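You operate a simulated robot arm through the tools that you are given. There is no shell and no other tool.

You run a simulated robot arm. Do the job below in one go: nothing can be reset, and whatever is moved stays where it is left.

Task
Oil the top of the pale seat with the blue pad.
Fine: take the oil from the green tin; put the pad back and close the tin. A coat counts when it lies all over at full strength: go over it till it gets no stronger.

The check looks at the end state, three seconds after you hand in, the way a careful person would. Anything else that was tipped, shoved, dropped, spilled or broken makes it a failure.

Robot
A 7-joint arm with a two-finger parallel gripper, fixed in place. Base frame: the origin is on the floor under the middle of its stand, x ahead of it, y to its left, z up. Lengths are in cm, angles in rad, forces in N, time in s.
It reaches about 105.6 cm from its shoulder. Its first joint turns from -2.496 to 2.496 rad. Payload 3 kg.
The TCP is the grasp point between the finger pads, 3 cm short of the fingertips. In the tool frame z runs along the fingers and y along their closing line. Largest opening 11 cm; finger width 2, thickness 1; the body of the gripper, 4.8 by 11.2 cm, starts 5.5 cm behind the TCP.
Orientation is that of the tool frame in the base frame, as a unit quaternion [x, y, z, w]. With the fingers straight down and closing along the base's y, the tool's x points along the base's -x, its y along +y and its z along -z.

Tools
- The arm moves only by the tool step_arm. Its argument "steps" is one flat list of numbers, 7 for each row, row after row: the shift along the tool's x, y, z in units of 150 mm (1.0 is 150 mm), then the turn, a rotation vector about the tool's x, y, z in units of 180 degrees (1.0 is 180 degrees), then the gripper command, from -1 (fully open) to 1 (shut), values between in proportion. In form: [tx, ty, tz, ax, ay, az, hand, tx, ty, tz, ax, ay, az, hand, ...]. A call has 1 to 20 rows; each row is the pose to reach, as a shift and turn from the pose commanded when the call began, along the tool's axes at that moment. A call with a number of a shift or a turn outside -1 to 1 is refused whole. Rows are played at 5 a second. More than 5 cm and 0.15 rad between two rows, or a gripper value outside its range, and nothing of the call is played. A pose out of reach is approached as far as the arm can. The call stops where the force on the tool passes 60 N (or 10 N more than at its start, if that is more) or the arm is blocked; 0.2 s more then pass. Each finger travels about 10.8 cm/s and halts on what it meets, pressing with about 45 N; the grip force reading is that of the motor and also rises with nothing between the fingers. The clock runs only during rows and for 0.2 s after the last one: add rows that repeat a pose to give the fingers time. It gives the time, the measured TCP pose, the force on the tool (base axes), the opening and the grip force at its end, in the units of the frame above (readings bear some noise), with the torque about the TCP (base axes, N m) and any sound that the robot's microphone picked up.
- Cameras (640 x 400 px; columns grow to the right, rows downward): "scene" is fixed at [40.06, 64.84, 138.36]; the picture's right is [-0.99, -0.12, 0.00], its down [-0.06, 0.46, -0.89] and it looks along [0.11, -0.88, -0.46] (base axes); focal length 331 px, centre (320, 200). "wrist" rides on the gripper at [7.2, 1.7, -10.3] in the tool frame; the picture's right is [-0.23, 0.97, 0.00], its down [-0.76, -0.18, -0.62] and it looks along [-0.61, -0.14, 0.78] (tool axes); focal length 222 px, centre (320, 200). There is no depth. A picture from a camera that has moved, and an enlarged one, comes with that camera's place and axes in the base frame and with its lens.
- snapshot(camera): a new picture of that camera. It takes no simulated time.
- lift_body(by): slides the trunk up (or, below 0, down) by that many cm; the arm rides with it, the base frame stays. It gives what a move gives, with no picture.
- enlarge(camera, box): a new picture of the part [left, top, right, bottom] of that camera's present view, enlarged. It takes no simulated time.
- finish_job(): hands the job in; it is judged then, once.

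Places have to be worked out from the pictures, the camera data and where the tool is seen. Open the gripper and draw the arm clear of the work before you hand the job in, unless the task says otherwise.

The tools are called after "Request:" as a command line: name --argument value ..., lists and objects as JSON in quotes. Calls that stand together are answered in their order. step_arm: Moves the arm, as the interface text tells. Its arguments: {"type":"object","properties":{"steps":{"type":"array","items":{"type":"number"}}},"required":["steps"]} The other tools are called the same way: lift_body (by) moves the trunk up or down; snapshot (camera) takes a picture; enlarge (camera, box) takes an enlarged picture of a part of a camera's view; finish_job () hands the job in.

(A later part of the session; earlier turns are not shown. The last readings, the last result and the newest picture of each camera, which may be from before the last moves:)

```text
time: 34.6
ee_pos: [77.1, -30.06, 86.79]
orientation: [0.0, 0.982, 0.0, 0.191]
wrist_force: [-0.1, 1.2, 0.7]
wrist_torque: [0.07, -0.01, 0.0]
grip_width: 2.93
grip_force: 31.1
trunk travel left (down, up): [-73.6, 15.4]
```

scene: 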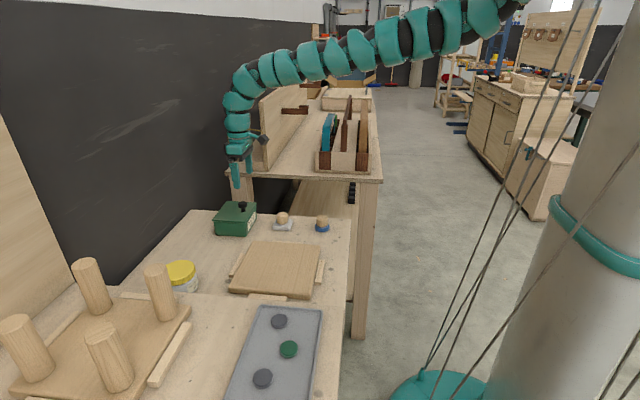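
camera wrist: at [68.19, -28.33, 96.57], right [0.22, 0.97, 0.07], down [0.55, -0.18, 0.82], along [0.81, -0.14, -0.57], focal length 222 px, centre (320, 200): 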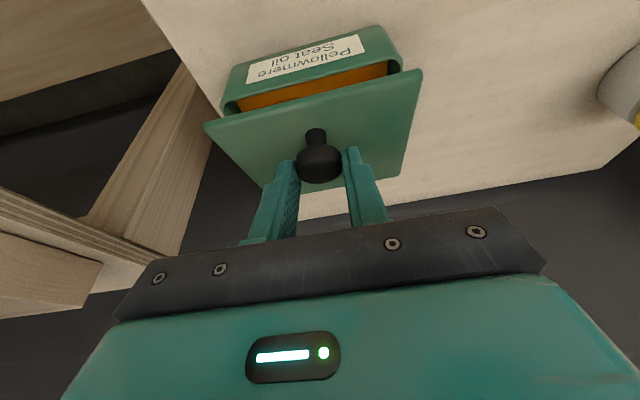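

Request:
step_arm --steps '[0, 0, 0, 0, 0, 0, 0.4865, 0, 0, 0, 0, 0, 0, 0.4865]'

```text
time: 35.2
ee_pos: [77.18, -30.04, 86.81]
orientation: [0.0, 0.982, 0.0, 0.191]
wrist_force: [1.2, 1.3, 0.4]
wrist_torque: [-0.01, -0.01, 0.02]
grip_width: 2.93
grip_force: 31.6
trunk travel left (down, up): [-73.6, 15.4]
```

Request:
step_arm --steps '[0, 0, 0, 0, 0, 0, 0.484, 0, 0, 0, 0, 0, 0, 0.484]'

```text
time: 35.8
ee_pos: [77.09, -29.96, 86.79]
orientation: [0.0, 0.982, 0.0, 0.19]
wrist_force: [-0.7, 0.1, 0.5]
wrist_torque: [0.01, -0.03, 0.0]
grip_width: 2.93
grip_force: 31.3
trunk travel left (down, up): [-73.6, 15.4]
```

Request:
step_arm --steps '[0, 0, 0, 0, 0, 0, 0.481, 0, 0, 0, 0, 0, 0, 0.481]'

```text
time: 36.4
ee_pos: [77.11, -29.96, 86.78]
orientation: [0.001, 0.982, 0.0, 0.191]
wrist_force: [-0.2, 0.1, 0.9]
wrist_torque: [0.0, 0.01, -0.02]
grip_width: 2.92
grip_force: 31.4
trunk travel left (down, up): [-73.6, 15.4]
```

Request:
step_arm --steps '[0, 0, 0, 0, 0, 0, 0.44, 0, 0, 0, 0, 0, 0, 0.44, 0, 0, 0, 0, 0, 0, 0.484, 0, 0, 0, 0, 0, 0, 0.484, 0, 0, 0, 0, 0, 0, 0.484]'

```text
time: 37.6
ee_pos: [77.13, -30.02, 86.77]
orientation: [0.001, 0.982, -0.001, 0.191]
wrist_force: [-0.3, 0.5, 0.1]
wrist_torque: [-0.02, 0.03, 0.02]
grip_width: 2.98
grip_force: 20.6
trunk travel left (down, up): [-73.6, 15.4]
```

A 20 N grip is a workable medium. I'll lift along the arc to 10° and check.

Request:
step_arm --steps '[-0.0356, 0, -0.0374, 0, 0, 0, 0.484, -0.0743, 0, -0.0717, 0, 0, 0, 0.484, -0.1162, 0, -0.1026, 0, 0, 0, 0.484]'

Request:
enlarge --camera "scene" --box '[200, 160, 280, 240]'

```text
time: 38.4
ee_pos: [78.35, -30.06, 88.89]
orientation: [0.0, 0.981, -0.001, 0.193]
wrist_force: [-2.4, 5.8, 4.5]
wrist_torque: [0.49, 0.76, 0.25]
grip_width: 3.03
grip_force: 1.9
trunk travel left (down, up): [-73.6, 15.4]
```

```text
5.00 times, centred on (240, 200) of scene
camera zoom: at [40.06, 64.84, 138.36], right [-0.99, -0.12, 0.0], down [-0.06, 0.46, -0.89], along [0.11, -0.88, -0.46], focal length 1654 px, centre (720, 200)
```

zoom: 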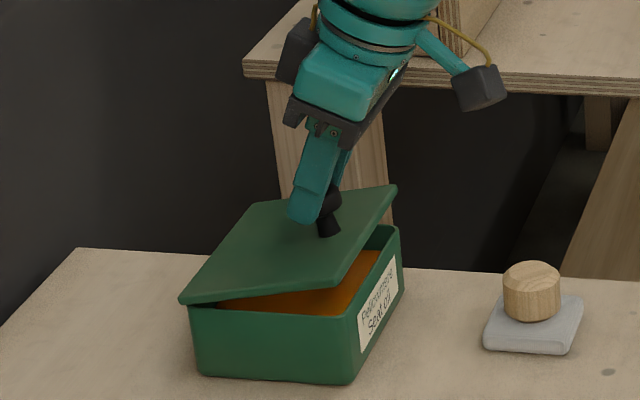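

The lid is up at about 16°, but the motor grip has faded to 1.9 N as the cap turned. Position-limited grips are unreliable, so I'll take a full grip here, turn the tool a few degrees with the lid, and continue to 30° while watching the tin.

Request:
step_arm --steps '[0, 0, 0, 0, 0, 0, 0.6, 0, 0, 0, 0, 0, 0, 0.6, -0.0496, 0, -0.0268, 0, 0.0148, 0, 0.6, -0.1018, 0, -0.0488, 0, 0.0296, 0, 0.6, -0.1556, 0, -0.0673, 0, 0.0444, 0, 0.6]'

Request:
enlarge --camera "scene" --box '[200, 160, 280, 240]'

```text
time: 39.6
ee_pos: [79.61, -30.02, 90.37]
orientation: [0.001, 0.993, 0.001, 0.117]
wrist_force: [-8.0, -3.4, -12.2]
wrist_torque: [-0.05, 1.46, 0.05]
grip_width: 2.9
grip_force: 45.2
trunk travel left (down, up): [-73.6, 15.4]
```

```text
5.00 times, centred on (240, 200) of scene
camera zoom: at [40.06, 64.84, 138.36], right [-0.99, -0.12, 0.0], down [-0.06, 0.46, -0.89], along [0.11, -0.88, -0.46], focal length 1654 px, centre (720, 200)
```

zoom: 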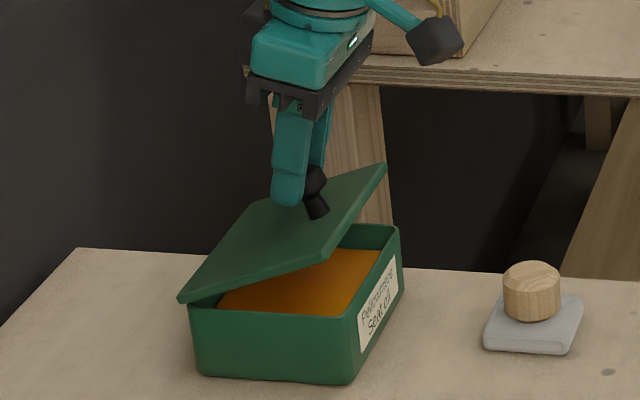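

The tin has not moved and the lid is at about 30°. Continuing to 45° with the same grip.

Request:
step_arm --steps '[-0.0471, 0, -0.0215, 0, 0, 0, 0.6, -0.0958, 0, -0.0387, 0, 0, 0, 0.6, -0.1458, 0, -0.0516, 0, 0, 0, 0.6]'

Request:
enlarge --camera "scene" --box '[200, 160, 280, 240]'

```text
time: 40.4
ee_pos: [81.84, -29.99, 92.3]
orientation: [0.0, 0.992, 0.0, 0.125]
wrist_force: [-9.1, -1.7, 1.5]
wrist_torque: [0.13, 0.85, 0.02]
grip_width: 2.86
grip_force: 44.7
trunk travel left (down, up): [-73.6, 15.4]
```

```text
5.00 times, centred on (240, 200) of scene
camera zoom: at [40.06, 64.84, 138.36], right [-0.99, -0.12, 0.0], down [-0.06, 0.46, -0.89], along [0.11, -0.88, -0.46], focal length 1654 px, centre (720, 200)
```

zoom: 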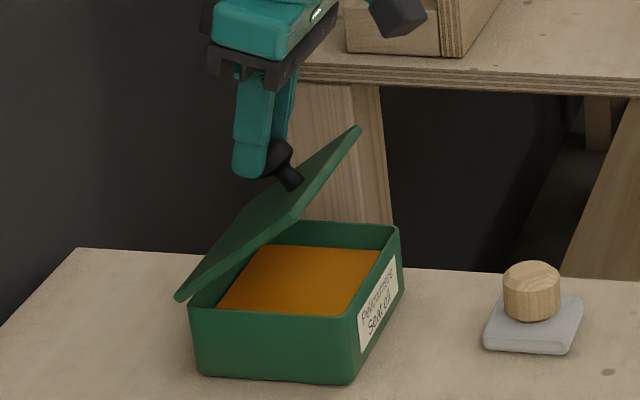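

Lid at about 45°, tin still in place. Continuing to about 60°.

Request:
step_arm --steps '[-0.0511, 0, -0.0085, 0, 0, 0, 0.6, -0.1025, 0, -0.0125, 0, 0, 0, 0.6, -0.1542, 0, -0.012, 0, 0, 0, 0.6]'

Request:
enlarge --camera "scene" --box '[200, 160, 280, 240]'

```text
time: 41.2
ee_pos: [83.94, -30.03, 92.82]
orientation: [0.001, 0.992, 0.0, 0.124]
wrist_force: [-4.3, -1.7, 7.3]
wrist_torque: [0.04, 0.2, -0.13]
grip_width: 2.63
grip_force: 45.1
trunk travel left (down, up): [-73.6, 15.4]
```

```text
5.00 times, centred on (240, 200) of scene
camera zoom: at [40.06, 64.84, 138.36], right [-0.99, -0.12, 0.0], down [-0.06, 0.46, -0.89], along [0.11, -0.88, -0.46], focal length 1654 px, centre (720, 200)
```

zoom: 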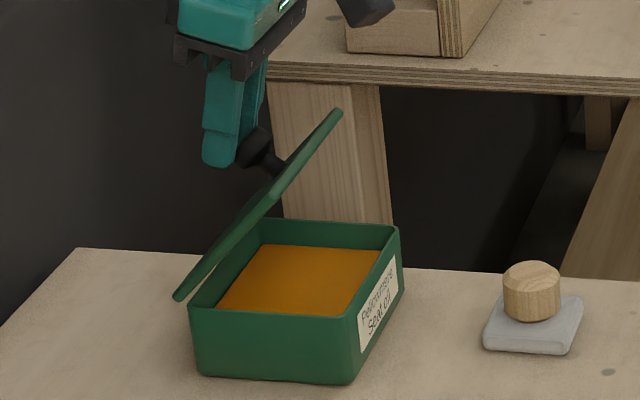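

The grip width has shrunk to 2.63 cm and the picture puts the cap at about (82.7, 90.8). The real hinge is therefore nearer x 87.2, and my fingers have run about 1.8 cm ahead of the knob. I'll lower the lid back along the true arc before it slips, and regrip.

Request:
step_arm --steps '[0.0553, 0, 0.0151, 0, 0, 0, 0.6, 0.1091, 0, 0.0353, 0, 0, 0, 0.6, 0.1606, 0, 0.0602, 0, 0, 0, 0.6, 0.2105, 0, 0.089, 0, 0, 0, 0.6, 0.2571, 0, 0.122, 0, 0, 0, 0.6, 0.3007, 0, 0.1592, 0, 0, 0, 0.6, 0.3407, 0, 0.2007, 0, 0, 0, 0.6]'

Request:
enlarge --camera "scene" --box '[200, 160, 280, 240]'

Request:
snapshot --camera "wrist"

```text
time: 42.8
ee_pos: [79.79, -29.98, 88.45]
orientation: [0.002, 0.993, 0.001, 0.121]
wrist_force: [0.6, 0.4, -0.1]
wrist_torque: [-0.01, -0.02, 0.03]
grip_width: 2.19
grip_force: 0.2
trunk travel left (down, up): [-73.6, 15.4]
```

```text
5.00 times, centred on (240, 200) of scene
camera zoom: at [40.06, 64.84, 138.36], right [-0.99, -0.12, 0.0], down [-0.06, 0.46, -0.89], along [0.11, -0.88, -0.46], focal length 1654 px, centre (720, 200)
```

zoom: 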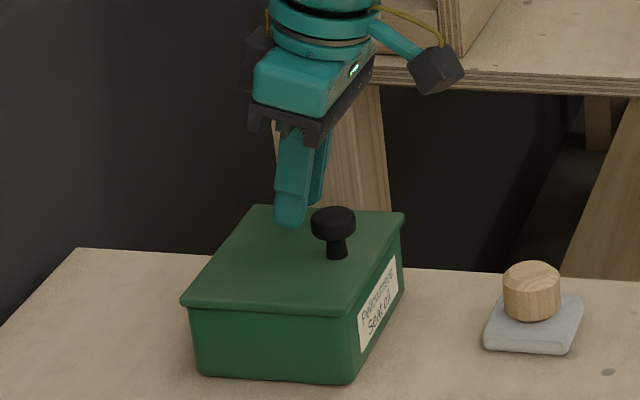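

```text
taken
camera wrist: at [70.25, -28.29, 96.81], right [0.22, 0.97, 0.06], down [0.59, -0.18, 0.79], along [0.78, -0.14, -0.61], focal length 222 px, centre (320, 200)
```

wrist: 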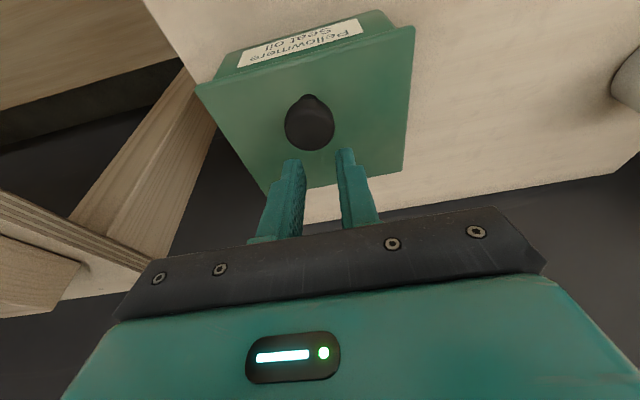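

The lid slipped free and closed; the tin is still exactly in place. The picture gives a corrected hinge at about (87.1, 82.1). I'll set up again with an 18° tilt and the trunk 8 cm lower, so the whole arc stays within reach.

Request:
step_arm --steps '[0, 0, 0, 0, 0, 0, 0.2, -0.0323, 0, -0.1293, 0, 0, 0, 0.2, -0.0645, 0, -0.2587, 0, -0.0111, 0, 0.2, -0.0968, 0, -0.388, 0, -0.0222, 0, 0.2, -0.129, 0, -0.5173, 0, -0.0222, 0, 0.2]'

Request:
lift_body --by -8

```text
time: 44.0
ee_pos: [79.84, -29.99, 96.55]
orientation: [0.0, 0.988, 0.0, 0.156]
wrist_force: [0.4, 0.2, -0.1]
wrist_torque: [0.0, 0.0, -0.01]
grip_width: 4.42
grip_force: 0.1
trunk travel left (down, up): [-73.6, 15.4]
```

```text
time: 45.1
ee_pos: [79.77, -30.05, 88.51]
orientation: [0.0, 0.988, 0.0, 0.156]
wrist_force: [0.0, 0.5, -0.4]
wrist_torque: [0.0, 0.01, 0.03]
grip_width: 4.41
grip_force: 0.1
trunk travel left (down, up): [-65.6, 23.4]
```

Request:
step_arm --steps '[0.088, 0, 0.0, 0, 0, 0, 0.2, 0.15, 0, 0.02, 0, 0, 0, 0.2, 0.1973, 0.001, 0.0551, 0, 0, 0, 0.2, 0.1973, 0.001, 0.0551, 0, 0, 0, 0.38, 0.1973, 0.001, 0.0551, 0, 0, 0, 0.4]'

Request:
enlarge --camera "wrist" --box '[240, 100, 400, 200]'

Request:
enlarge --camera "scene" --box '[200, 160, 280, 240]'

```text
time: 46.4
ee_pos: [77.24, -29.97, 86.86]
orientation: [0.0, 0.988, 0.0, 0.156]
wrist_force: [0.3, -0.1, -0.4]
wrist_torque: [0.0, -0.01, -0.02]
grip_width: 3.29
grip_force: 0.0
trunk travel left (down, up): [-65.6, 23.4]
```

```text
4.00 times, centred on (320, 150) of wrist
camera zoom: at [67.11, -28.28, 94.51], right [0.22, 0.97, 0.07], down [0.53, -0.18, 0.83], along [0.82, -0.14, -0.56], focal length 888 px, centre (320, 400)
```

zoom: 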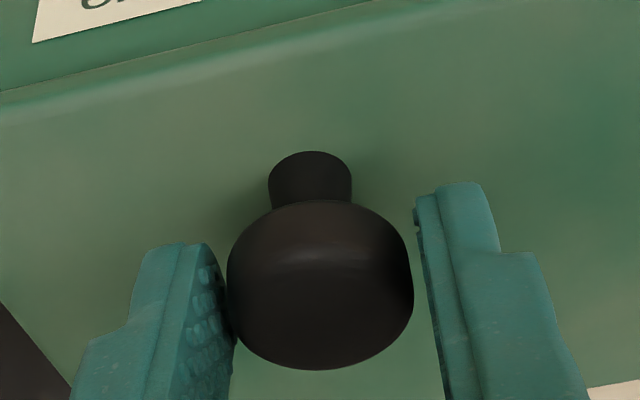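

```text
5.00 times, centred on (240, 200) of scene
camera zoom: at [40.06, 64.84, 138.36], right [-0.99, -0.12, 0.0], down [-0.06, 0.46, -0.89], along [0.11, -0.88, -0.46], focal length 1654 px, centre (720, 200)
```

zoom: 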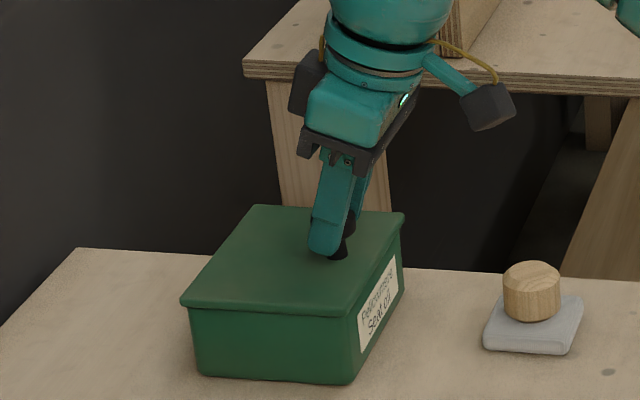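

Aligned again. I'll apply the full grip and follow the corrected arc to 30°.

Request:
step_arm --steps '[0, -0.005, 0, 0, 0, 0, 0.4, 0, -0.005, 0, 0, 0, 0, 0.6, 0, -0.005, 0, 0, 0, 0, 0.6, -0.0347, -0.005, -0.0448, 0, 0, 0, 0.6, -0.0732, -0.005, -0.0863, 0, 0, 0, 0.6, -0.1152, -0.005, -0.1243, 0, 0, 0, 0.6, -0.1604, -0.005, -0.1586, 0, 0, 0, 0.6, -0.2083, -0.005, -0.1887, 0, 0, 0, 0.6, -0.2587, -0.005, -0.2146, 0, 0, 0, 0.6]'

Request:
enlarge --camera "scene" --box '[200, 160, 280, 240]'

```text
time: 48.4
ee_pos: [79.92, -30.03, 91.23]
orientation: [0.0, 0.988, 0.0, 0.156]
wrist_force: [-9.2, 6.7, -4.9]
wrist_torque: [0.29, 1.07, 0.2]
grip_width: 2.89
grip_force: 45.3
trunk travel left (down, up): [-65.6, 23.4]
```

```text
5.00 times, centred on (240, 200) of scene
camera zoom: at [40.06, 64.84, 138.36], right [-0.99, -0.12, 0.0], down [-0.06, 0.46, -0.89], along [0.11, -0.88, -0.46], focal length 1654 px, centre (720, 200)
```

zoom: 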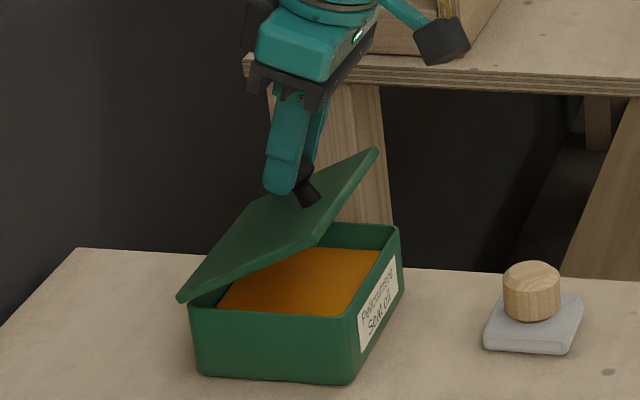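

On track: the lid's front corner reads about 29°, the grip is full width and the tin is unmoved. Continuing to 45°.

Request:
step_arm --steps '[-0.0262, 0.005, -0.011, 0, 0, 0, 0.6, -0.0524, 0.005, -0.0214, 0, 0, 0, 0.6, -0.1066, 0.005, -0.0382, 0, 0, 0, 0.6, -0.162, 0.005, -0.0501, 0, 0, 0, 0.6]'

Request:
enlarge --camera "scene" --box '[200, 160, 280, 240]'

```text
time: 49.4
ee_pos: [81.88, -30.07, 92.56]
orientation: [0.001, 0.988, 0.0, 0.156]
wrist_force: [-14.9, 3.8, -3.5]
wrist_torque: [0.01, 1.67, 0.0]
grip_width: 2.94
grip_force: 44.8
trunk travel left (down, up): [-65.6, 23.4]
```

```text
5.00 times, centred on (240, 200) of scene
camera zoom: at [40.06, 64.84, 138.36], right [-0.99, -0.12, 0.0], down [-0.06, 0.46, -0.89], along [0.11, -0.88, -0.46], focal length 1654 px, centre (720, 200)
```

zoom: 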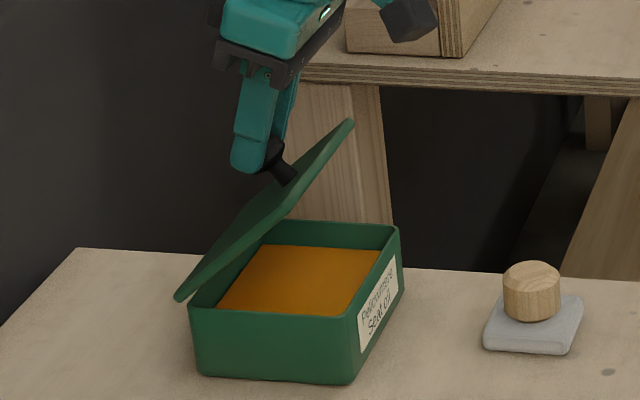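

The lid is near 46°, the grip is solid at 2.94 cm and the tin is still. Continuing to 60°.

Request:
step_arm --steps '[-0.0281, 0.002, -0.004, 0, 0, 0, 0.6, -0.0562, 0.004, -0.0071, 0, 0, 0, 0.6, -0.0845, 0.004, -0.0084, 0, 0, 0, 0.6, -0.1128, 0.004, -0.0092, 0, 0, 0, 0.6, -0.1694, 0.004, -0.0064, 0, 0, 0, 0.6]'

Request:
enlarge --camera "scene" --box '[200, 160, 280, 240]'

```text
time: 50.5
ee_pos: [84.47, -30.03, 93.62]
orientation: [0.001, 0.988, -0.001, 0.157]
wrist_force: [-8.4, -2.8, 0.2]
wrist_torque: [-0.21, 1.03, 0.01]
grip_width: 2.87
grip_force: 45.1
trunk travel left (down, up): [-65.6, 23.4]
```

```text
5.00 times, centred on (240, 200) of scene
camera zoom: at [40.06, 64.84, 138.36], right [-0.99, -0.12, 0.0], down [-0.06, 0.46, -0.89], along [0.11, -0.88, -0.46], focal length 1654 px, centre (720, 200)
```

zoom: 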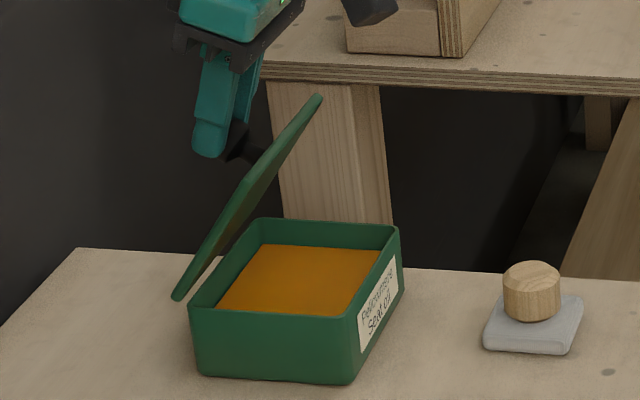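

About 60° now, centred to within half a centimetre. Continuing to about 75° with a small correction inward.

Request:
step_arm --steps '[-0.026, 0, 0.003, 0, 0, 0, 0.6, -0.051, -0.003, 0.006, 0, 0, 0, 0.6, -0.076, -0.003, 0.011, 0, 0, 0, 0.6, -0.101, -0.003, 0.0168, 0, 0, 0, 0.6, -0.149, -0.003, 0.0325, 0, 0, 0, 0.6]'

Request:
enlarge --camera "scene" --box '[190, 150, 280, 240]'

Request:
snapshot --camera "wrist"

```text
time: 51.8
ee_pos: [86.61, -30.01, 93.76]
orientation: [0.001, 0.987, 0.0, 0.158]
wrist_force: [-8.6, -4.8, 7.2]
wrist_torque: [-0.49, 0.87, 0.06]
grip_width: 2.7
grip_force: 44.8
trunk travel left (down, up): [-65.6, 23.4]
```

```text
4.44 times, centred on (235, 195) of scene
camera zoom: at [40.06, 64.84, 138.36], right [-0.99, -0.12, 0.0], down [-0.06, 0.46, -0.89], along [0.11, -0.88, -0.46], focal length 1470 px, centre (698, 222)
```

zoom: 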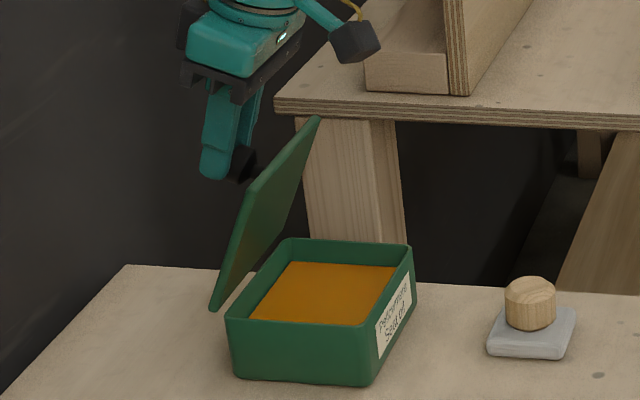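

```text
taken
camera wrist: at [76.43, -28.32, 101.43], right [0.22, 0.97, 0.07], down [0.53, -0.18, 0.83], along [0.82, -0.14, -0.55], focal length 222 px, centre (320, 200)
```

wrist: 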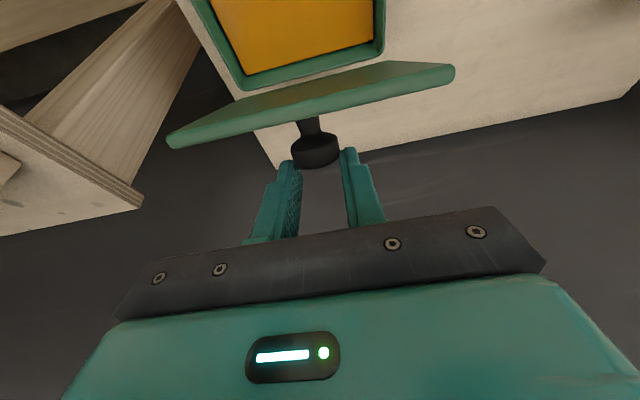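

Width 2.70 cm: the fingers have crept about 0.9 cm ahead onto the cap's outer rim at about 68°, so pushing on would lose it. I'll lower the lid along the arc and regrip with the fingers set back (-x) and deeper, to allow for this creep.

Request:
step_arm --steps '[0.1099, 0, -0.0175, 0, 0, 0, 0.6, 0.2227, 0, -0.0156, 0, 0, 0, 0.6, 0.3343, 0, 0.0063, 0, 0, 0, 0.6, 0.4398, 0, 0.0463, 0, 0, 0, 0.6, 0.5368, 0, 0.1052, 0, 0, 0, 0.6, 0.6061, 0, 0.1633, 0, 0, 0, 0.6]'

Request:
enlarge --camera "scene" --box '[200, 160, 280, 240]'

```text
time: 53.1
ee_pos: [78.81, -29.89, 88.76]
orientation: [0.0, 0.987, 0.0, 0.158]
wrist_force: [2.9, -0.4, 9.7]
wrist_torque: [-0.09, -0.09, 0.14]
grip_width: 2.2
grip_force: 0.4
trunk travel left (down, up): [-65.6, 23.4]
```

```text
5.00 times, centred on (240, 200) of scene
camera zoom: at [40.06, 64.84, 138.36], right [-0.99, -0.12, 0.0], down [-0.06, 0.46, -0.89], along [0.11, -0.88, -0.46], focal length 1654 px, centre (720, 200)
```

zoom: 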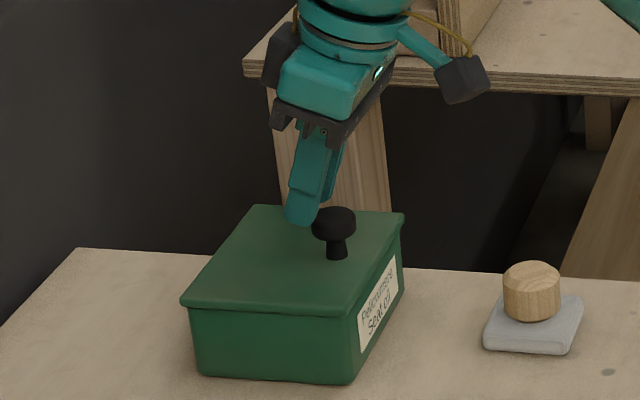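

The lid is shut again with the tin unmoved. I'll raise, open, and regrip with the fingers 0.6 cm further toward -x and 0.3 cm deeper on the knob.

Request:
step_arm --steps '[-0.0309, 0, -0.0951, 0, 0, 0, 0.6, -0.0309, 0, -0.0951, 0, 0, 0, 0.2, 0.0888, -0.004, -0.0288, 0, 0, 0, 0.2, 0.1544, -0.007, 0.0199, 0, 0, 0, 0.2, 0.1799, -0.007, 0.0985, 0, 0, 0, 0.2, 0.1799, -0.007, 0.0985, 0, 0, 0, 0.38, 0.1799, -0.007, 0.0985, 0, 0, 0, 0.4]'

Request:
enlarge --camera "wrist" --box '[240, 100, 400, 200]'

Request:
enlarge --camera "scene" --box '[200, 160, 280, 240]'

```text
time: 54.8
ee_pos: [76.74, -30.17, 86.33]
orientation: [-0.001, 0.988, 0.0, 0.156]
wrist_force: [0.2, -0.1, 0.4]
wrist_torque: [0.02, -0.01, -0.01]
grip_width: 3.31
grip_force: 0.0
trunk travel left (down, up): [-65.6, 23.4]
```

```text
4.00 times, centred on (320, 150) of wrist
camera zoom: at [66.5, -28.38, 93.93], right [0.22, 0.97, 0.07], down [0.53, -0.18, 0.83], along [0.82, -0.14, -0.56], focal length 888 px, centre (320, 400)
```

zoom: 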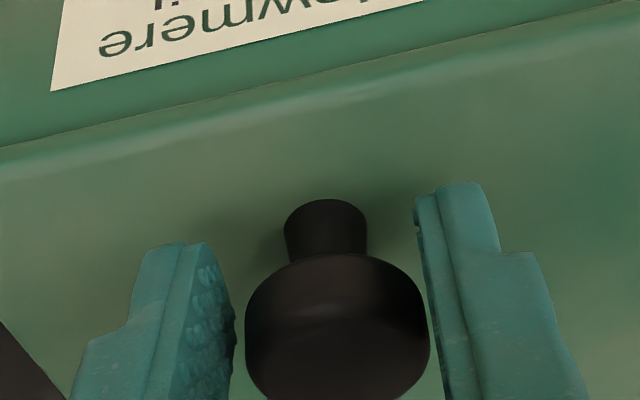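

```text
5.00 times, centred on (240, 200) of scene
camera zoom: at [40.06, 64.84, 138.36], right [-0.99, -0.12, 0.0], down [-0.06, 0.46, -0.89], along [0.11, -0.88, -0.46], focal length 1654 px, centre (720, 200)
```

zoom: 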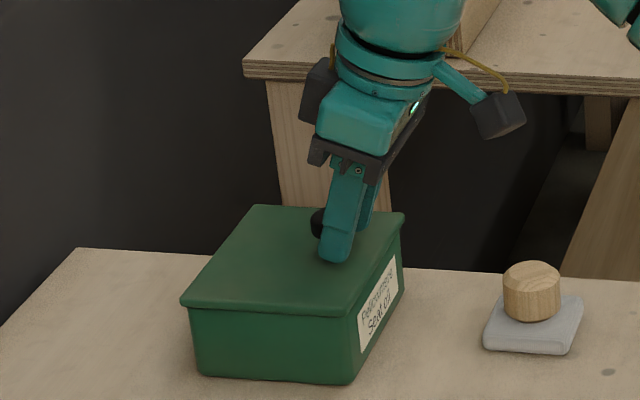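

The fingers now sit back from the cap centre as intended. I'll nudge +0.1 cm in y, apply the full grip, and lift along the arc to 30°.

Request:
step_arm --steps '[0, 0.007, 0, 0, 0, 0, 0.4, 0, 0.007, 0, 0, 0, 0, 0.6, 0, 0.007, 0, 0, 0, 0, 0.6, -0.0347, 0.007, -0.0448, 0, 0, 0, 0.6, -0.0732, 0.007, -0.0863, 0, 0, 0, 0.6, -0.1152, 0.007, -0.1243, 0, 0, 0, 0.6, -0.1604, 0.007, -0.1586, 0, 0, 0, 0.6, -0.2083, 0.007, -0.1887, 0, 0, 0, 0.6, -0.2587, 0.007, -0.2146, 0, 0, 0, 0.6]'

Request:
enlarge --camera "scene" --box '[200, 160, 280, 240]'

```text
time: 56.8
ee_pos: [79.5, -30.05, 90.65]
orientation: [0.001, 0.988, 0.0, 0.156]
wrist_force: [-9.5, 0.9, -8.3]
wrist_torque: [-0.04, 1.47, 0.04]
grip_width: 2.91
grip_force: 45.1
trunk travel left (down, up): [-65.6, 23.4]
```

```text
5.00 times, centred on (240, 200) of scene
camera zoom: at [40.06, 64.84, 138.36], right [-0.99, -0.12, 0.0], down [-0.06, 0.46, -0.89], along [0.11, -0.88, -0.46], focal length 1654 px, centre (720, 200)
```

zoom: 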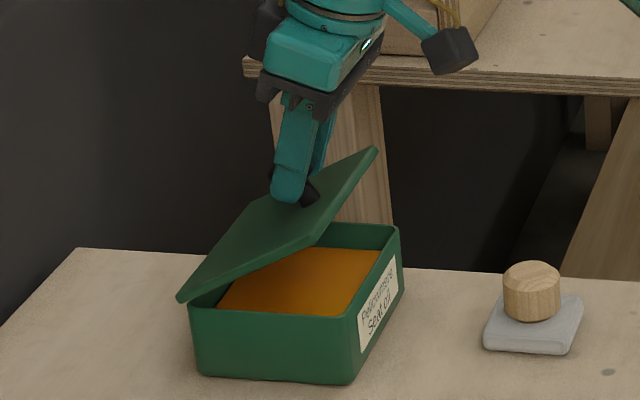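

Good, centred and the tin unmoved. Continuing to 60°.

Request:
step_arm --steps '[-0.0262, 0, -0.011, 0, 0, 0, 0.6, -0.0524, 0, -0.0214, 0, 0, 0, 0.6, -0.0795, 0, -0.03, 0, 0, 0, 0.6, -0.1066, 0, -0.0382, 0, 0, 0, 0.6, -0.1343, 0, -0.0445, 0, 0, 0, 0.6, -0.162, 0, -0.0501, 0, 0, 0, 0.6, -0.2182, 0, -0.0572, 0, 0, 0, 0.6, -0.2748, 0, -0.0593, 0, 0, 0, 0.6, -0.3314, 0, -0.0565, 0, 0, 0, 0.6]'

Request:
enlarge --camera "scene" --box '[200, 160, 280, 240]'

Request:
enlarge --camera "wrist" --box '[200, 50, 440, 230]'

```text
time: 58.8
ee_pos: [83.6, -30.1, 93.04]
orientation: [0.001, 0.988, 0.0, 0.156]
wrist_force: [-13.4, -1.4, 0.8]
wrist_torque: [-0.14, 1.53, -0.06]
grip_width: 2.89
grip_force: 44.7
trunk travel left (down, up): [-65.6, 23.4]
```

```text
5.00 times, centred on (240, 200) of scene
camera zoom: at [40.06, 64.84, 138.36], right [-0.99, -0.12, 0.0], down [-0.06, 0.46, -0.89], along [0.11, -0.88, -0.46], focal length 1654 px, centre (720, 200)
```

zoom: 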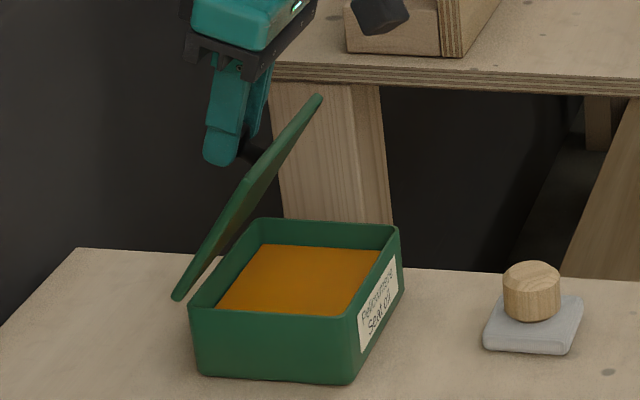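

```text
2.22 times, centred on (320, 140) of wrist
camera zoom: at [73.56, -28.32, 100.65], right [0.22, 0.97, 0.07], down [0.53, -0.18, 0.83], along [0.82, -0.14, -0.56], focal length 494 px, centre (320, 333)
```

zoom: 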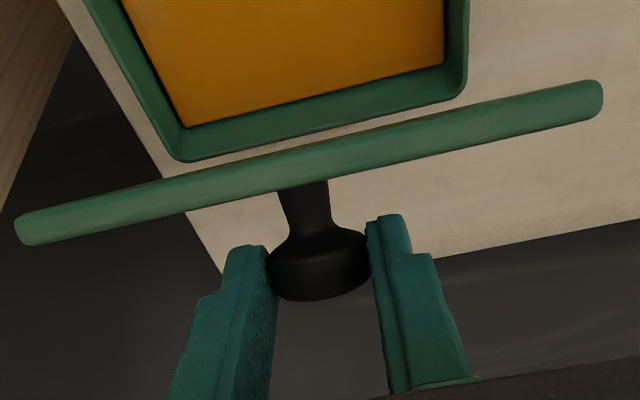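

The lid is at about 60° with the cap well seated. Continuing to 80°.

Request:
step_arm --steps '[-0.028, 0, 0.0034, 0, 0, 0, 0.6, -0.0561, 0, 0.0076, 0, 0, 0, 0.6, -0.084, 0, 0.0135, 0, 0, 0, 0.6, -0.1114, 0, 0.0202, 0, 0, 0, 0.6, -0.1385, 0, 0.0285, 0, 0, 0, 0.6, -0.1653, 0, 0.0375, 0, 0, 0, 0.6, -0.1915, 0, 0.048, 0, 0, 0, 0.6, -0.2175, 0, 0.0594, 0, 0, 0, 0.6]'

Request:
enlarge --camera "scene" --box '[190, 150, 280, 240]'

Request:
enlarge --camera "wrist" --box '[200, 50, 440, 230]'

```text
time: 60.5
ee_pos: [86.62, -30.04, 93.39]
orientation: [0.001, 0.987, 0.0, 0.158]
wrist_force: [-8.5, -2.4, 8.2]
wrist_torque: [-0.01, 0.94, -0.03]
grip_width: 2.91
grip_force: 45.4
out of reach, approached as far as the arm can: row 8
trunk travel left (down, up): [-65.6, 23.4]
```

```text
4.44 times, centred on (235, 195) of scene
camera zoom: at [40.06, 64.84, 138.36], right [-0.99, -0.12, 0.0], down [-0.06, 0.46, -0.89], along [0.11, -0.88, -0.46], focal length 1470 px, centre (698, 222)
```

zoom: 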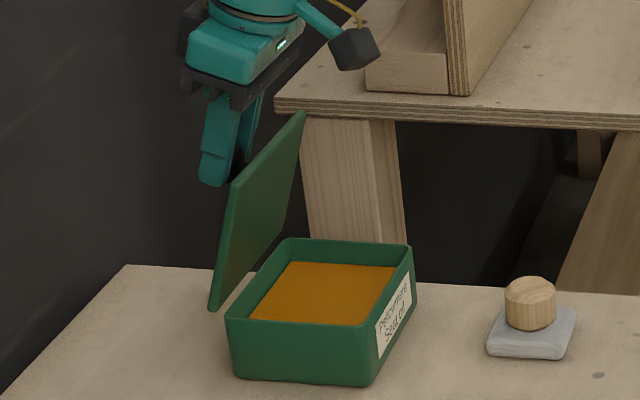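

```text
2.22 times, centred on (320, 140) of wrist
camera zoom: at [76.52, -28.31, 100.89], right [0.22, 0.97, 0.07], down [0.53, -0.18, 0.83], along [0.82, -0.14, -0.55], focal length 494 px, centre (320, 333)
```

zoom: 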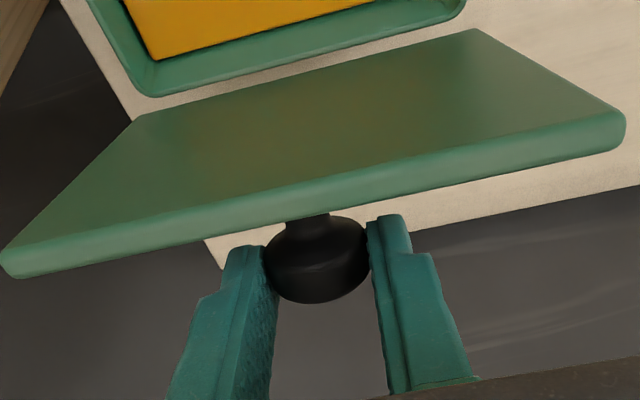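

The lid is at about 74°, well gripped, but straight onward is out of reach. I'll tilt the tool further outward while continuing, which brings the wrist in.

Request:
step_arm --steps '[-0.024, 0, 0.0105, 0, -0.0056, 0, 0.6, -0.0483, 0, 0.0211, 0, -0.0111, 0, 0.6, -0.0718, 0, 0.034, 0, -0.0167, 0, 0.6, -0.0952, 0, 0.0469, 0, -0.0222, 0, 0.6, -0.1171, 0, 0.062, 0, -0.0292, 0, 0.6, -0.139, 0, 0.0771, 0, -0.0361, 0, 0.6]'

Request:
enlarge --camera "scene" --box '[190, 150, 280, 240]'

Request:
enlarge --camera "wrist" --box '[200, 50, 440, 230]'

```text
time: 62.0
ee_pos: [89.02, -30.0, 92.71]
orientation: [0.0, 0.977, 0.0, 0.214]
wrist_force: [-12.4, -1.5, 4.6]
wrist_torque: [-0.11, 1.45, 0.03]
grip_width: 2.89
grip_force: 44.8
trunk travel left (down, up): [-65.6, 23.4]
```

```text
4.44 times, centred on (235, 195) of scene
camera zoom: at [40.06, 64.84, 138.36], right [-0.99, -0.12, 0.0], down [-0.06, 0.46, -0.89], along [0.11, -0.88, -0.46], focal length 1470 px, centre (698, 222)
```

zoom: 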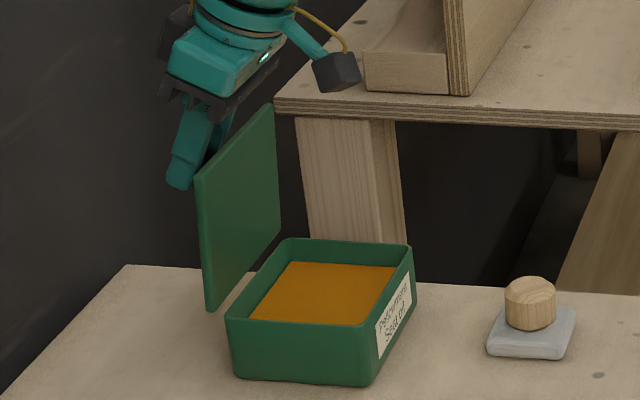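

```text
2.22 times, centred on (320, 140) of wrist
camera zoom: at [78.06, -28.32, 99.21], right [0.21, 0.97, 0.09], down [0.43, -0.18, 0.88], along [0.88, -0.14, -0.46], focal length 494 px, centre (320, 333)
```

zoom: 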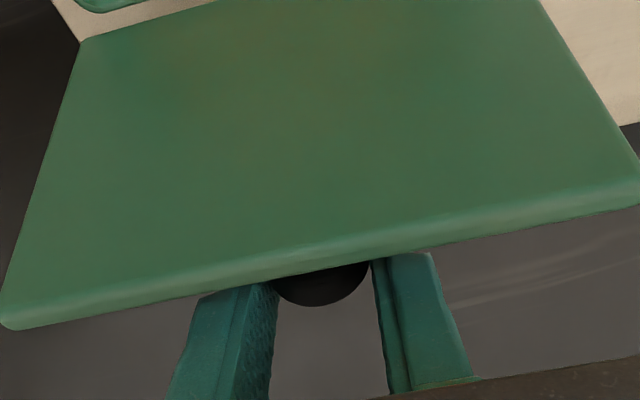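

The lid is at about 87°. I'll take it another 10° past vertical and watch for a stop.

Request:
step_arm --steps '[-0.018, 0, 0.0193, 0, -0.007, 0, 0.6, -0.0365, 0, 0.0386, 0, -0.0139, 0, 0.6, -0.0525, 0, 0.06, 0, -0.022, 0, 0.6, -0.0685, 0, 0.0817, 0, -0.0306, 0, 0.6]'

Request:
enlarge --camera "scene" --box '[190, 150, 280, 240]'

Request:
enlarge --camera "wrist" --box '[200, 50, 440, 230]'

```text
time: 63.0
ee_pos: [90.43, -30.09, 92.35]
orientation: [0.0, 0.965, 0.0, 0.261]
wrist_force: [-4.8, -4.5, 17.3]
wrist_torque: [-0.21, 1.16, 0.01]
grip_width: 2.86
grip_force: 45.4
trunk travel left (down, up): [-65.6, 23.4]
```

```text
4.44 times, centred on (235, 195) of scene
camera zoom: at [40.06, 64.84, 138.36], right [-0.99, -0.12, 0.0], down [-0.06, 0.46, -0.89], along [0.11, -0.88, -0.46], focal length 1470 px, centre (698, 222)
```

zoom: 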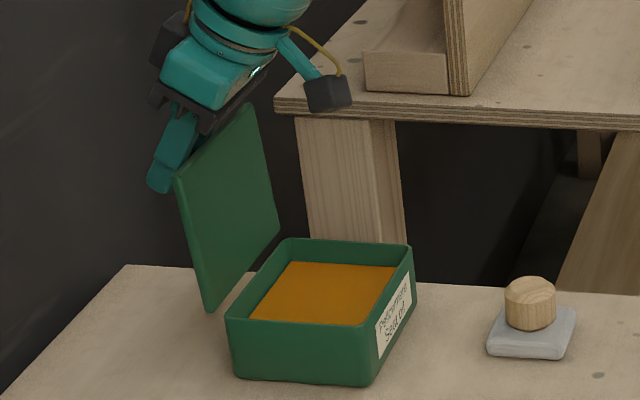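

```text
2.22 times, centred on (320, 140) of wrist
camera zoom: at [78.95, -28.3, 97.64], right [0.2, 0.97, 0.11], down [0.34, -0.18, 0.92], along [0.92, -0.14, -0.37], focal length 494 px, centre (320, 333)
```

zoom: 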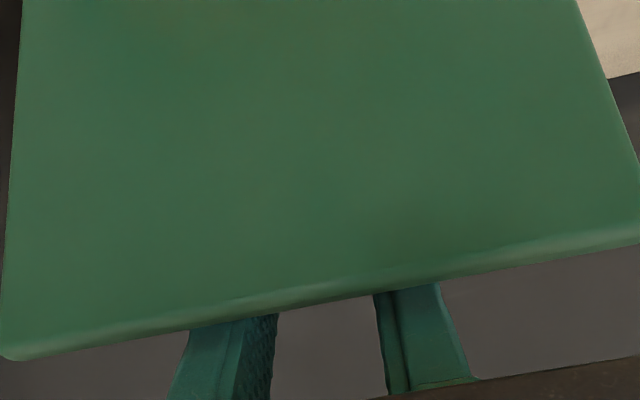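

The lid is now past vertical (about 94°). I'll push it a little further out, then open the fingers there and look.

Request:
step_arm --steps '[-0.02, 0, 0.004, 0, 0, 0, 0.6, -0.0379, 0, 0.01, 0, 0, 0, 0.6, -0.0379, 0, 0.01, 0, 0, 0, 0.35, -0.0379, 0, 0.01, 0, 0, 0, 0.15, -0.0379, 0, 0.01, 0, 0, 0, 0.15]'

Request:
enlarge --camera "scene" --box '[190, 150, 280, 240]'

Request:
snapshot --camera "wrist"

```text
time: 64.2
ee_pos: [90.86, -29.98, 92.01]
orientation: [0.0, 0.966, 0.0, 0.259]
wrist_force: [0.0, 1.4, -0.1]
wrist_torque: [-0.02, -0.02, 0.01]
grip_width: 4.69
grip_force: 0.1
trunk travel left (down, up): [-65.6, 23.4]
```

```text
4.44 times, centred on (235, 195) of scene
camera zoom: at [40.06, 64.84, 138.36], right [-0.99, -0.12, 0.0], down [-0.06, 0.46, -0.89], along [0.11, -0.88, -0.46], focal length 1470 px, centre (698, 222)
```

zoom: 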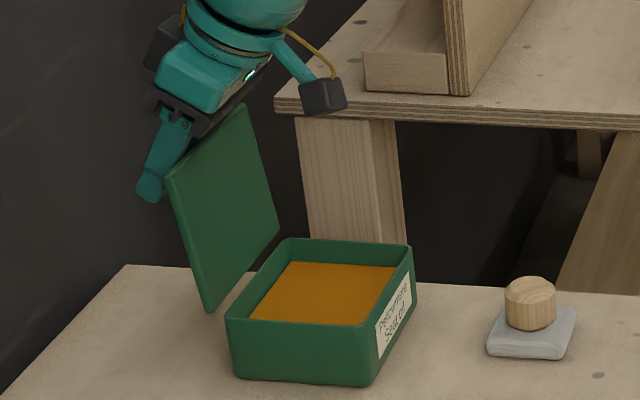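

```text
taken
camera wrist: at [79.35, -28.27, 97.41], right [0.2, 0.97, 0.11], down [0.35, -0.18, 0.92], along [0.92, -0.14, -0.37], focal length 222 px, centre (320, 200)
```

wrist: 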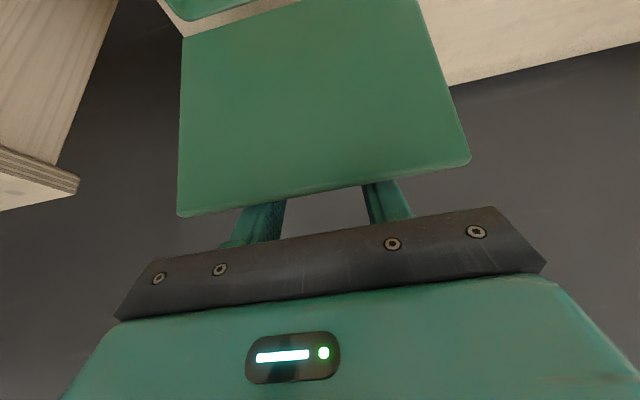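

The lid holds by itself past vertical, resting near 98°, with no load on the hand. I'll withdraw straight up so the fingers clear the lid's top edge.

Request:
step_arm --steps '[-0.0507, 0, -0.0477, 0, 0, 0, 0.15, -0.084, 0, -0.105, 0, 0, 0, 0.15, -0.1173, 0, -0.1632, 0, 0, 0, 0.15, -0.167, 0, -0.25, 0, 0, 0, 0.15, -0.2173, 0, -0.3364, 0, 0, 0, 0.15, -0.3173, 0, -0.5096, 0, 0, 0, 0.15]'

Request:
enlarge --camera "scene" --box '[190, 130, 310, 250]'

```text
time: 65.5
ee_pos: [91.45, -29.96, 101.05]
orientation: [0.0, 0.966, 0.0, 0.258]
wrist_force: [-0.2, 0.4, 0.0]
wrist_torque: [-0.01, 0.0, 0.01]
grip_width: 4.7
grip_force: 0.0
out of reach, approached as far as the arm can: row 1
trunk travel left (down, up): [-65.6, 23.4]
```

```text
3.33 times, centred on (250, 190) of scene
camera zoom: at [40.06, 64.84, 138.36], right [-0.99, -0.12, 0.0], down [-0.06, 0.46, -0.89], along [0.11, -0.88, -0.46], focal length 1103 px, centre (553, 233)
```

zoom: 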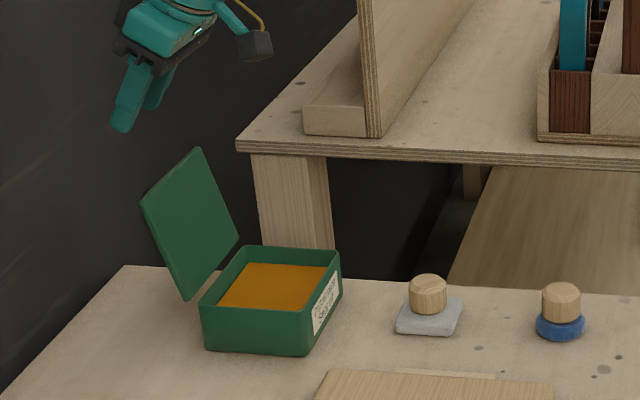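

The tin is open and the lid stays back on its stop. Next is the blue pad near (51, -31): I'll straighten the tool, pull back, and raise the trunk for reach close in.

Request:
step_arm --steps '[0.119, 0.027, -0.1, 0, 0.0333, 0, -0.2, 0.238, 0.053, -0.2, 0, 0.0667, 0, -0.2, 0.356, 0.08, -0.3, 0, 0.1, 0, -0.2, 0.475, 0.107, -0.4, 0, 0.1333, 0, -0.2, 0.594, 0.133, -0.497, 0, 0.1667, 0, -0.2]'

Request:
lift_body --by 23

```text
time: 66.8
ee_pos: [79.82, -27.97, 102.98]
orientation: [0.001, 1.0, -0.001, -0.001]
wrist_force: [-1.1, 1.1, 0.5]
wrist_torque: [0.02, 0.0, 0.01]
grip_width: 6.6
grip_force: 0.0
trunk travel left (down, up): [-65.6, 23.4]
```

```text
time: 69.2
ee_pos: [79.91, -28.04, 126.11]
orientation: [0.0, 1.0, 0.0, -0.001]
wrist_force: [-0.5, -0.9, 0.3]
wrist_torque: [0.0, -0.01, 0.01]
grip_width: 6.61
grip_force: 0.1
trunk travel left (down, up): [-88.6, 0.4]
```

Request:
step_arm --steps '[0.065, 0.017, 0.245, 0, 0, 0, -0.2, 0.13, 0.034, 0.49, 0, 0, 0, -0.2, 0.195, 0.05, 0.735, 0, 0, 0, -0.2, 0.26, 0.067, 0.973, 0, 0, 0, -0.2]'

Request:
step_arm --steps '[0.15, 0.017, 0.225, 0, 0, 0, -0.2, 0.3, 0.034, 0.45, 0, 0, 0, -0.2, 0.45, 0.05, 0.675, 0, 0, 0, -0.2, 0.6, 0.067, 0.9, 0, 0, 0, -0.2]'

Request:
step_arm --steps '[0.167, -0.033, 0.15, 0, 0, 0, -0.2, 0.333, -0.067, 0.3, 0, 0, 0, -0.2, 0.5, -0.1, 0.45, 0, 0, 0, -0.2, 0.667, -0.133, 0.6, 0, 0, 0, -0.2]'

Request:
snapshot --camera "wrist"

Request:
snapshot --camera "scene"

```text
time: 70.2
ee_pos: [75.98, -26.88, 111.48]
orientation: [0.0, 1.0, 0.0, 0.0]
wrist_force: [-1.0, 1.0, 0.3]
wrist_torque: [0.0, -0.02, 0.0]
grip_width: 6.62
grip_force: 0.0
trunk travel left (down, up): [-88.6, 0.4]
```

```text
time: 71.2
ee_pos: [66.9, -25.88, 97.63]
orientation: [0.0, 1.0, 0.0, 0.001]
wrist_force: [-0.1, 1.1, -1.0]
wrist_torque: [-0.02, 0.02, 0.0]
grip_width: 6.56
grip_force: 0.1
trunk travel left (down, up): [-88.6, 0.4]
```

```text
time: 72.2
ee_pos: [56.86, -27.96, 88.76]
orientation: [0.0, 1.0, 0.0, 0.001]
wrist_force: [-0.6, -0.6, 0.3]
wrist_torque: [0.01, 0.0, -0.01]
grip_width: 6.6
grip_force: 0.1
trunk travel left (down, up): [-88.6, 0.4]
```

```text
taken
camera wrist: at [49.55, -26.17, 99.26], right [0.23, 0.97, 0.0], down [0.76, -0.18, 0.62], along [0.61, -0.14, -0.78], focal length 222 px, centre (320, 200)
```

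wrist: 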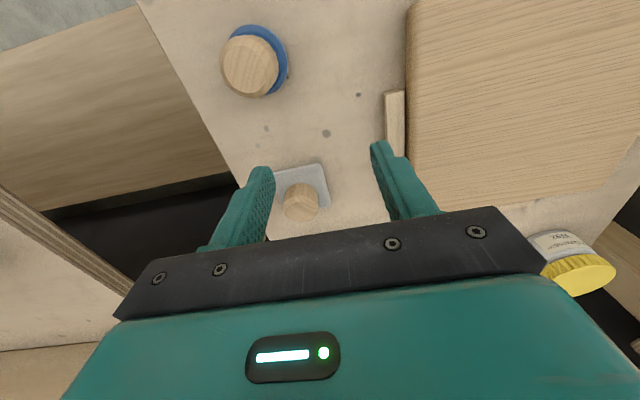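

```text
taken
```

scene: 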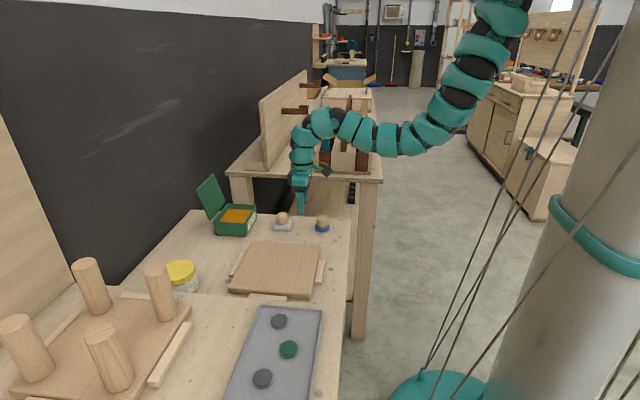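

Reach is good here. The blue pad's handle top triangulates to about (50.9, -31.4, 81.5). I'll move over it and look again.

Request:
step_arm --steps '[0.13, -0.076, -0.03, 0, 0, 0, -0.2, 0.26, -0.153, -0.06, 0, 0, 0, -0.2, 0.391, -0.229, -0.083, 0, 0, 0, -0.2]'

Request:
snapshot --camera "wrist"

Request:
enlarge --camera "scene" --box '[275, 170, 365, 240]'

```text
time: 73.0
ee_pos: [51.12, -31.48, 90.15]
orientation: [0.0, 1.0, 0.0, 0.0]
wrist_force: [0.5, 0.2, -0.3]
wrist_torque: [0.02, -0.03, -0.02]
grip_width: 6.61
grip_force: 0.1
trunk travel left (down, up): [-88.6, 0.4]
```

```text
taken
camera wrist: at [43.8, -29.77, 100.57], right [0.23, 0.97, 0.0], down [0.76, -0.18, 0.62], along [0.61, -0.14, -0.78], focal length 222 px, centre (320, 200)
```

wrist: 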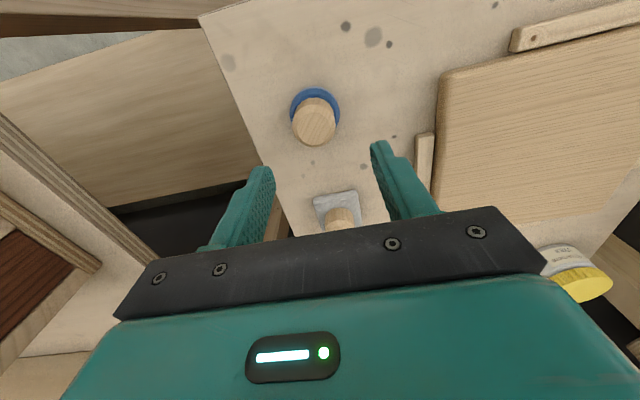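

```text
5.71 times, centred on (320, 205) of scene
camera zoom: at [40.06, 64.84, 138.36], right [-0.99, -0.12, 0.0], down [-0.06, 0.46, -0.89], along [0.11, -0.88, -0.46], focal length 1890 px, centre (320, 171)
```

zoom: 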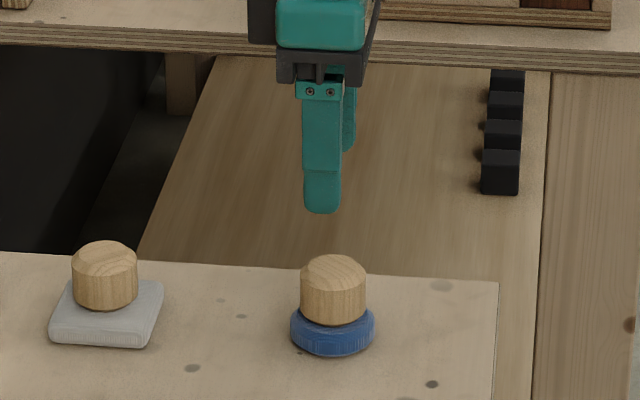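

Handle centre is about (50.6, -31.9). Before grasping, I'll test whether the arm reaches the near part of the seat with a vertical tool (staying well above it), since that decides the grasp tilt.

Request:
step_arm --steps '[0, 0.25, 0, 0, 0, 0, -0.2, 0, 0.5, 0, 0, 0, 0, -0.2, 0, 0.75, 0, 0, 0, 0, -0.2, 0, 1.0, 0, 0, 0, 0, -0.2]'

Request:
step_arm --steps '[0, 0.2, 0, 0, 0, 0, -0.2, 0, 0.4, 0, 0, 0, 0, -0.2, 0, 0.6, 0, 0, 0, 0, -0.2, 0, 0.8, 0, 0, 0, 0, -0.2]'

Request:
snapshot --camera "scene"

```text
time: 74.0
ee_pos: [51.02, -16.33, 90.27]
orientation: [0.001, 1.0, 0.0, 0.0]
wrist_force: [0.9, -0.3, -1.0]
wrist_torque: [0.01, -0.01, 0.02]
grip_width: 6.61
grip_force: 0.1
trunk travel left (down, up): [-88.6, 0.4]
```

```text
time: 75.0
ee_pos: [51.24, -4.27, 90.16]
orientation: [0.0, 1.0, 0.0, -0.001]
wrist_force: [-0.9, -0.3, -0.3]
wrist_torque: [0.01, 0.01, -0.02]
grip_width: 6.6
grip_force: 0.1
trunk travel left (down, up): [-88.6, 0.4]
```

```text
taken
```

scene: 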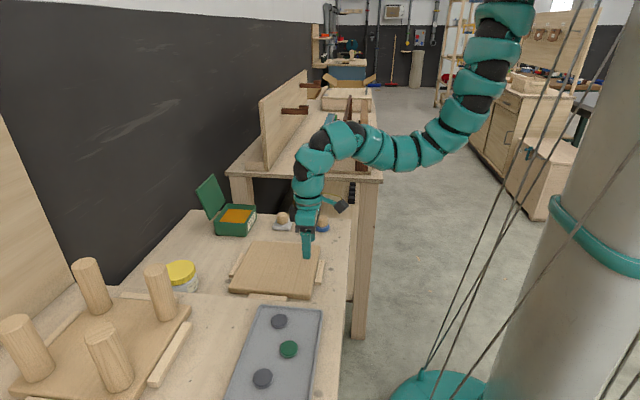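

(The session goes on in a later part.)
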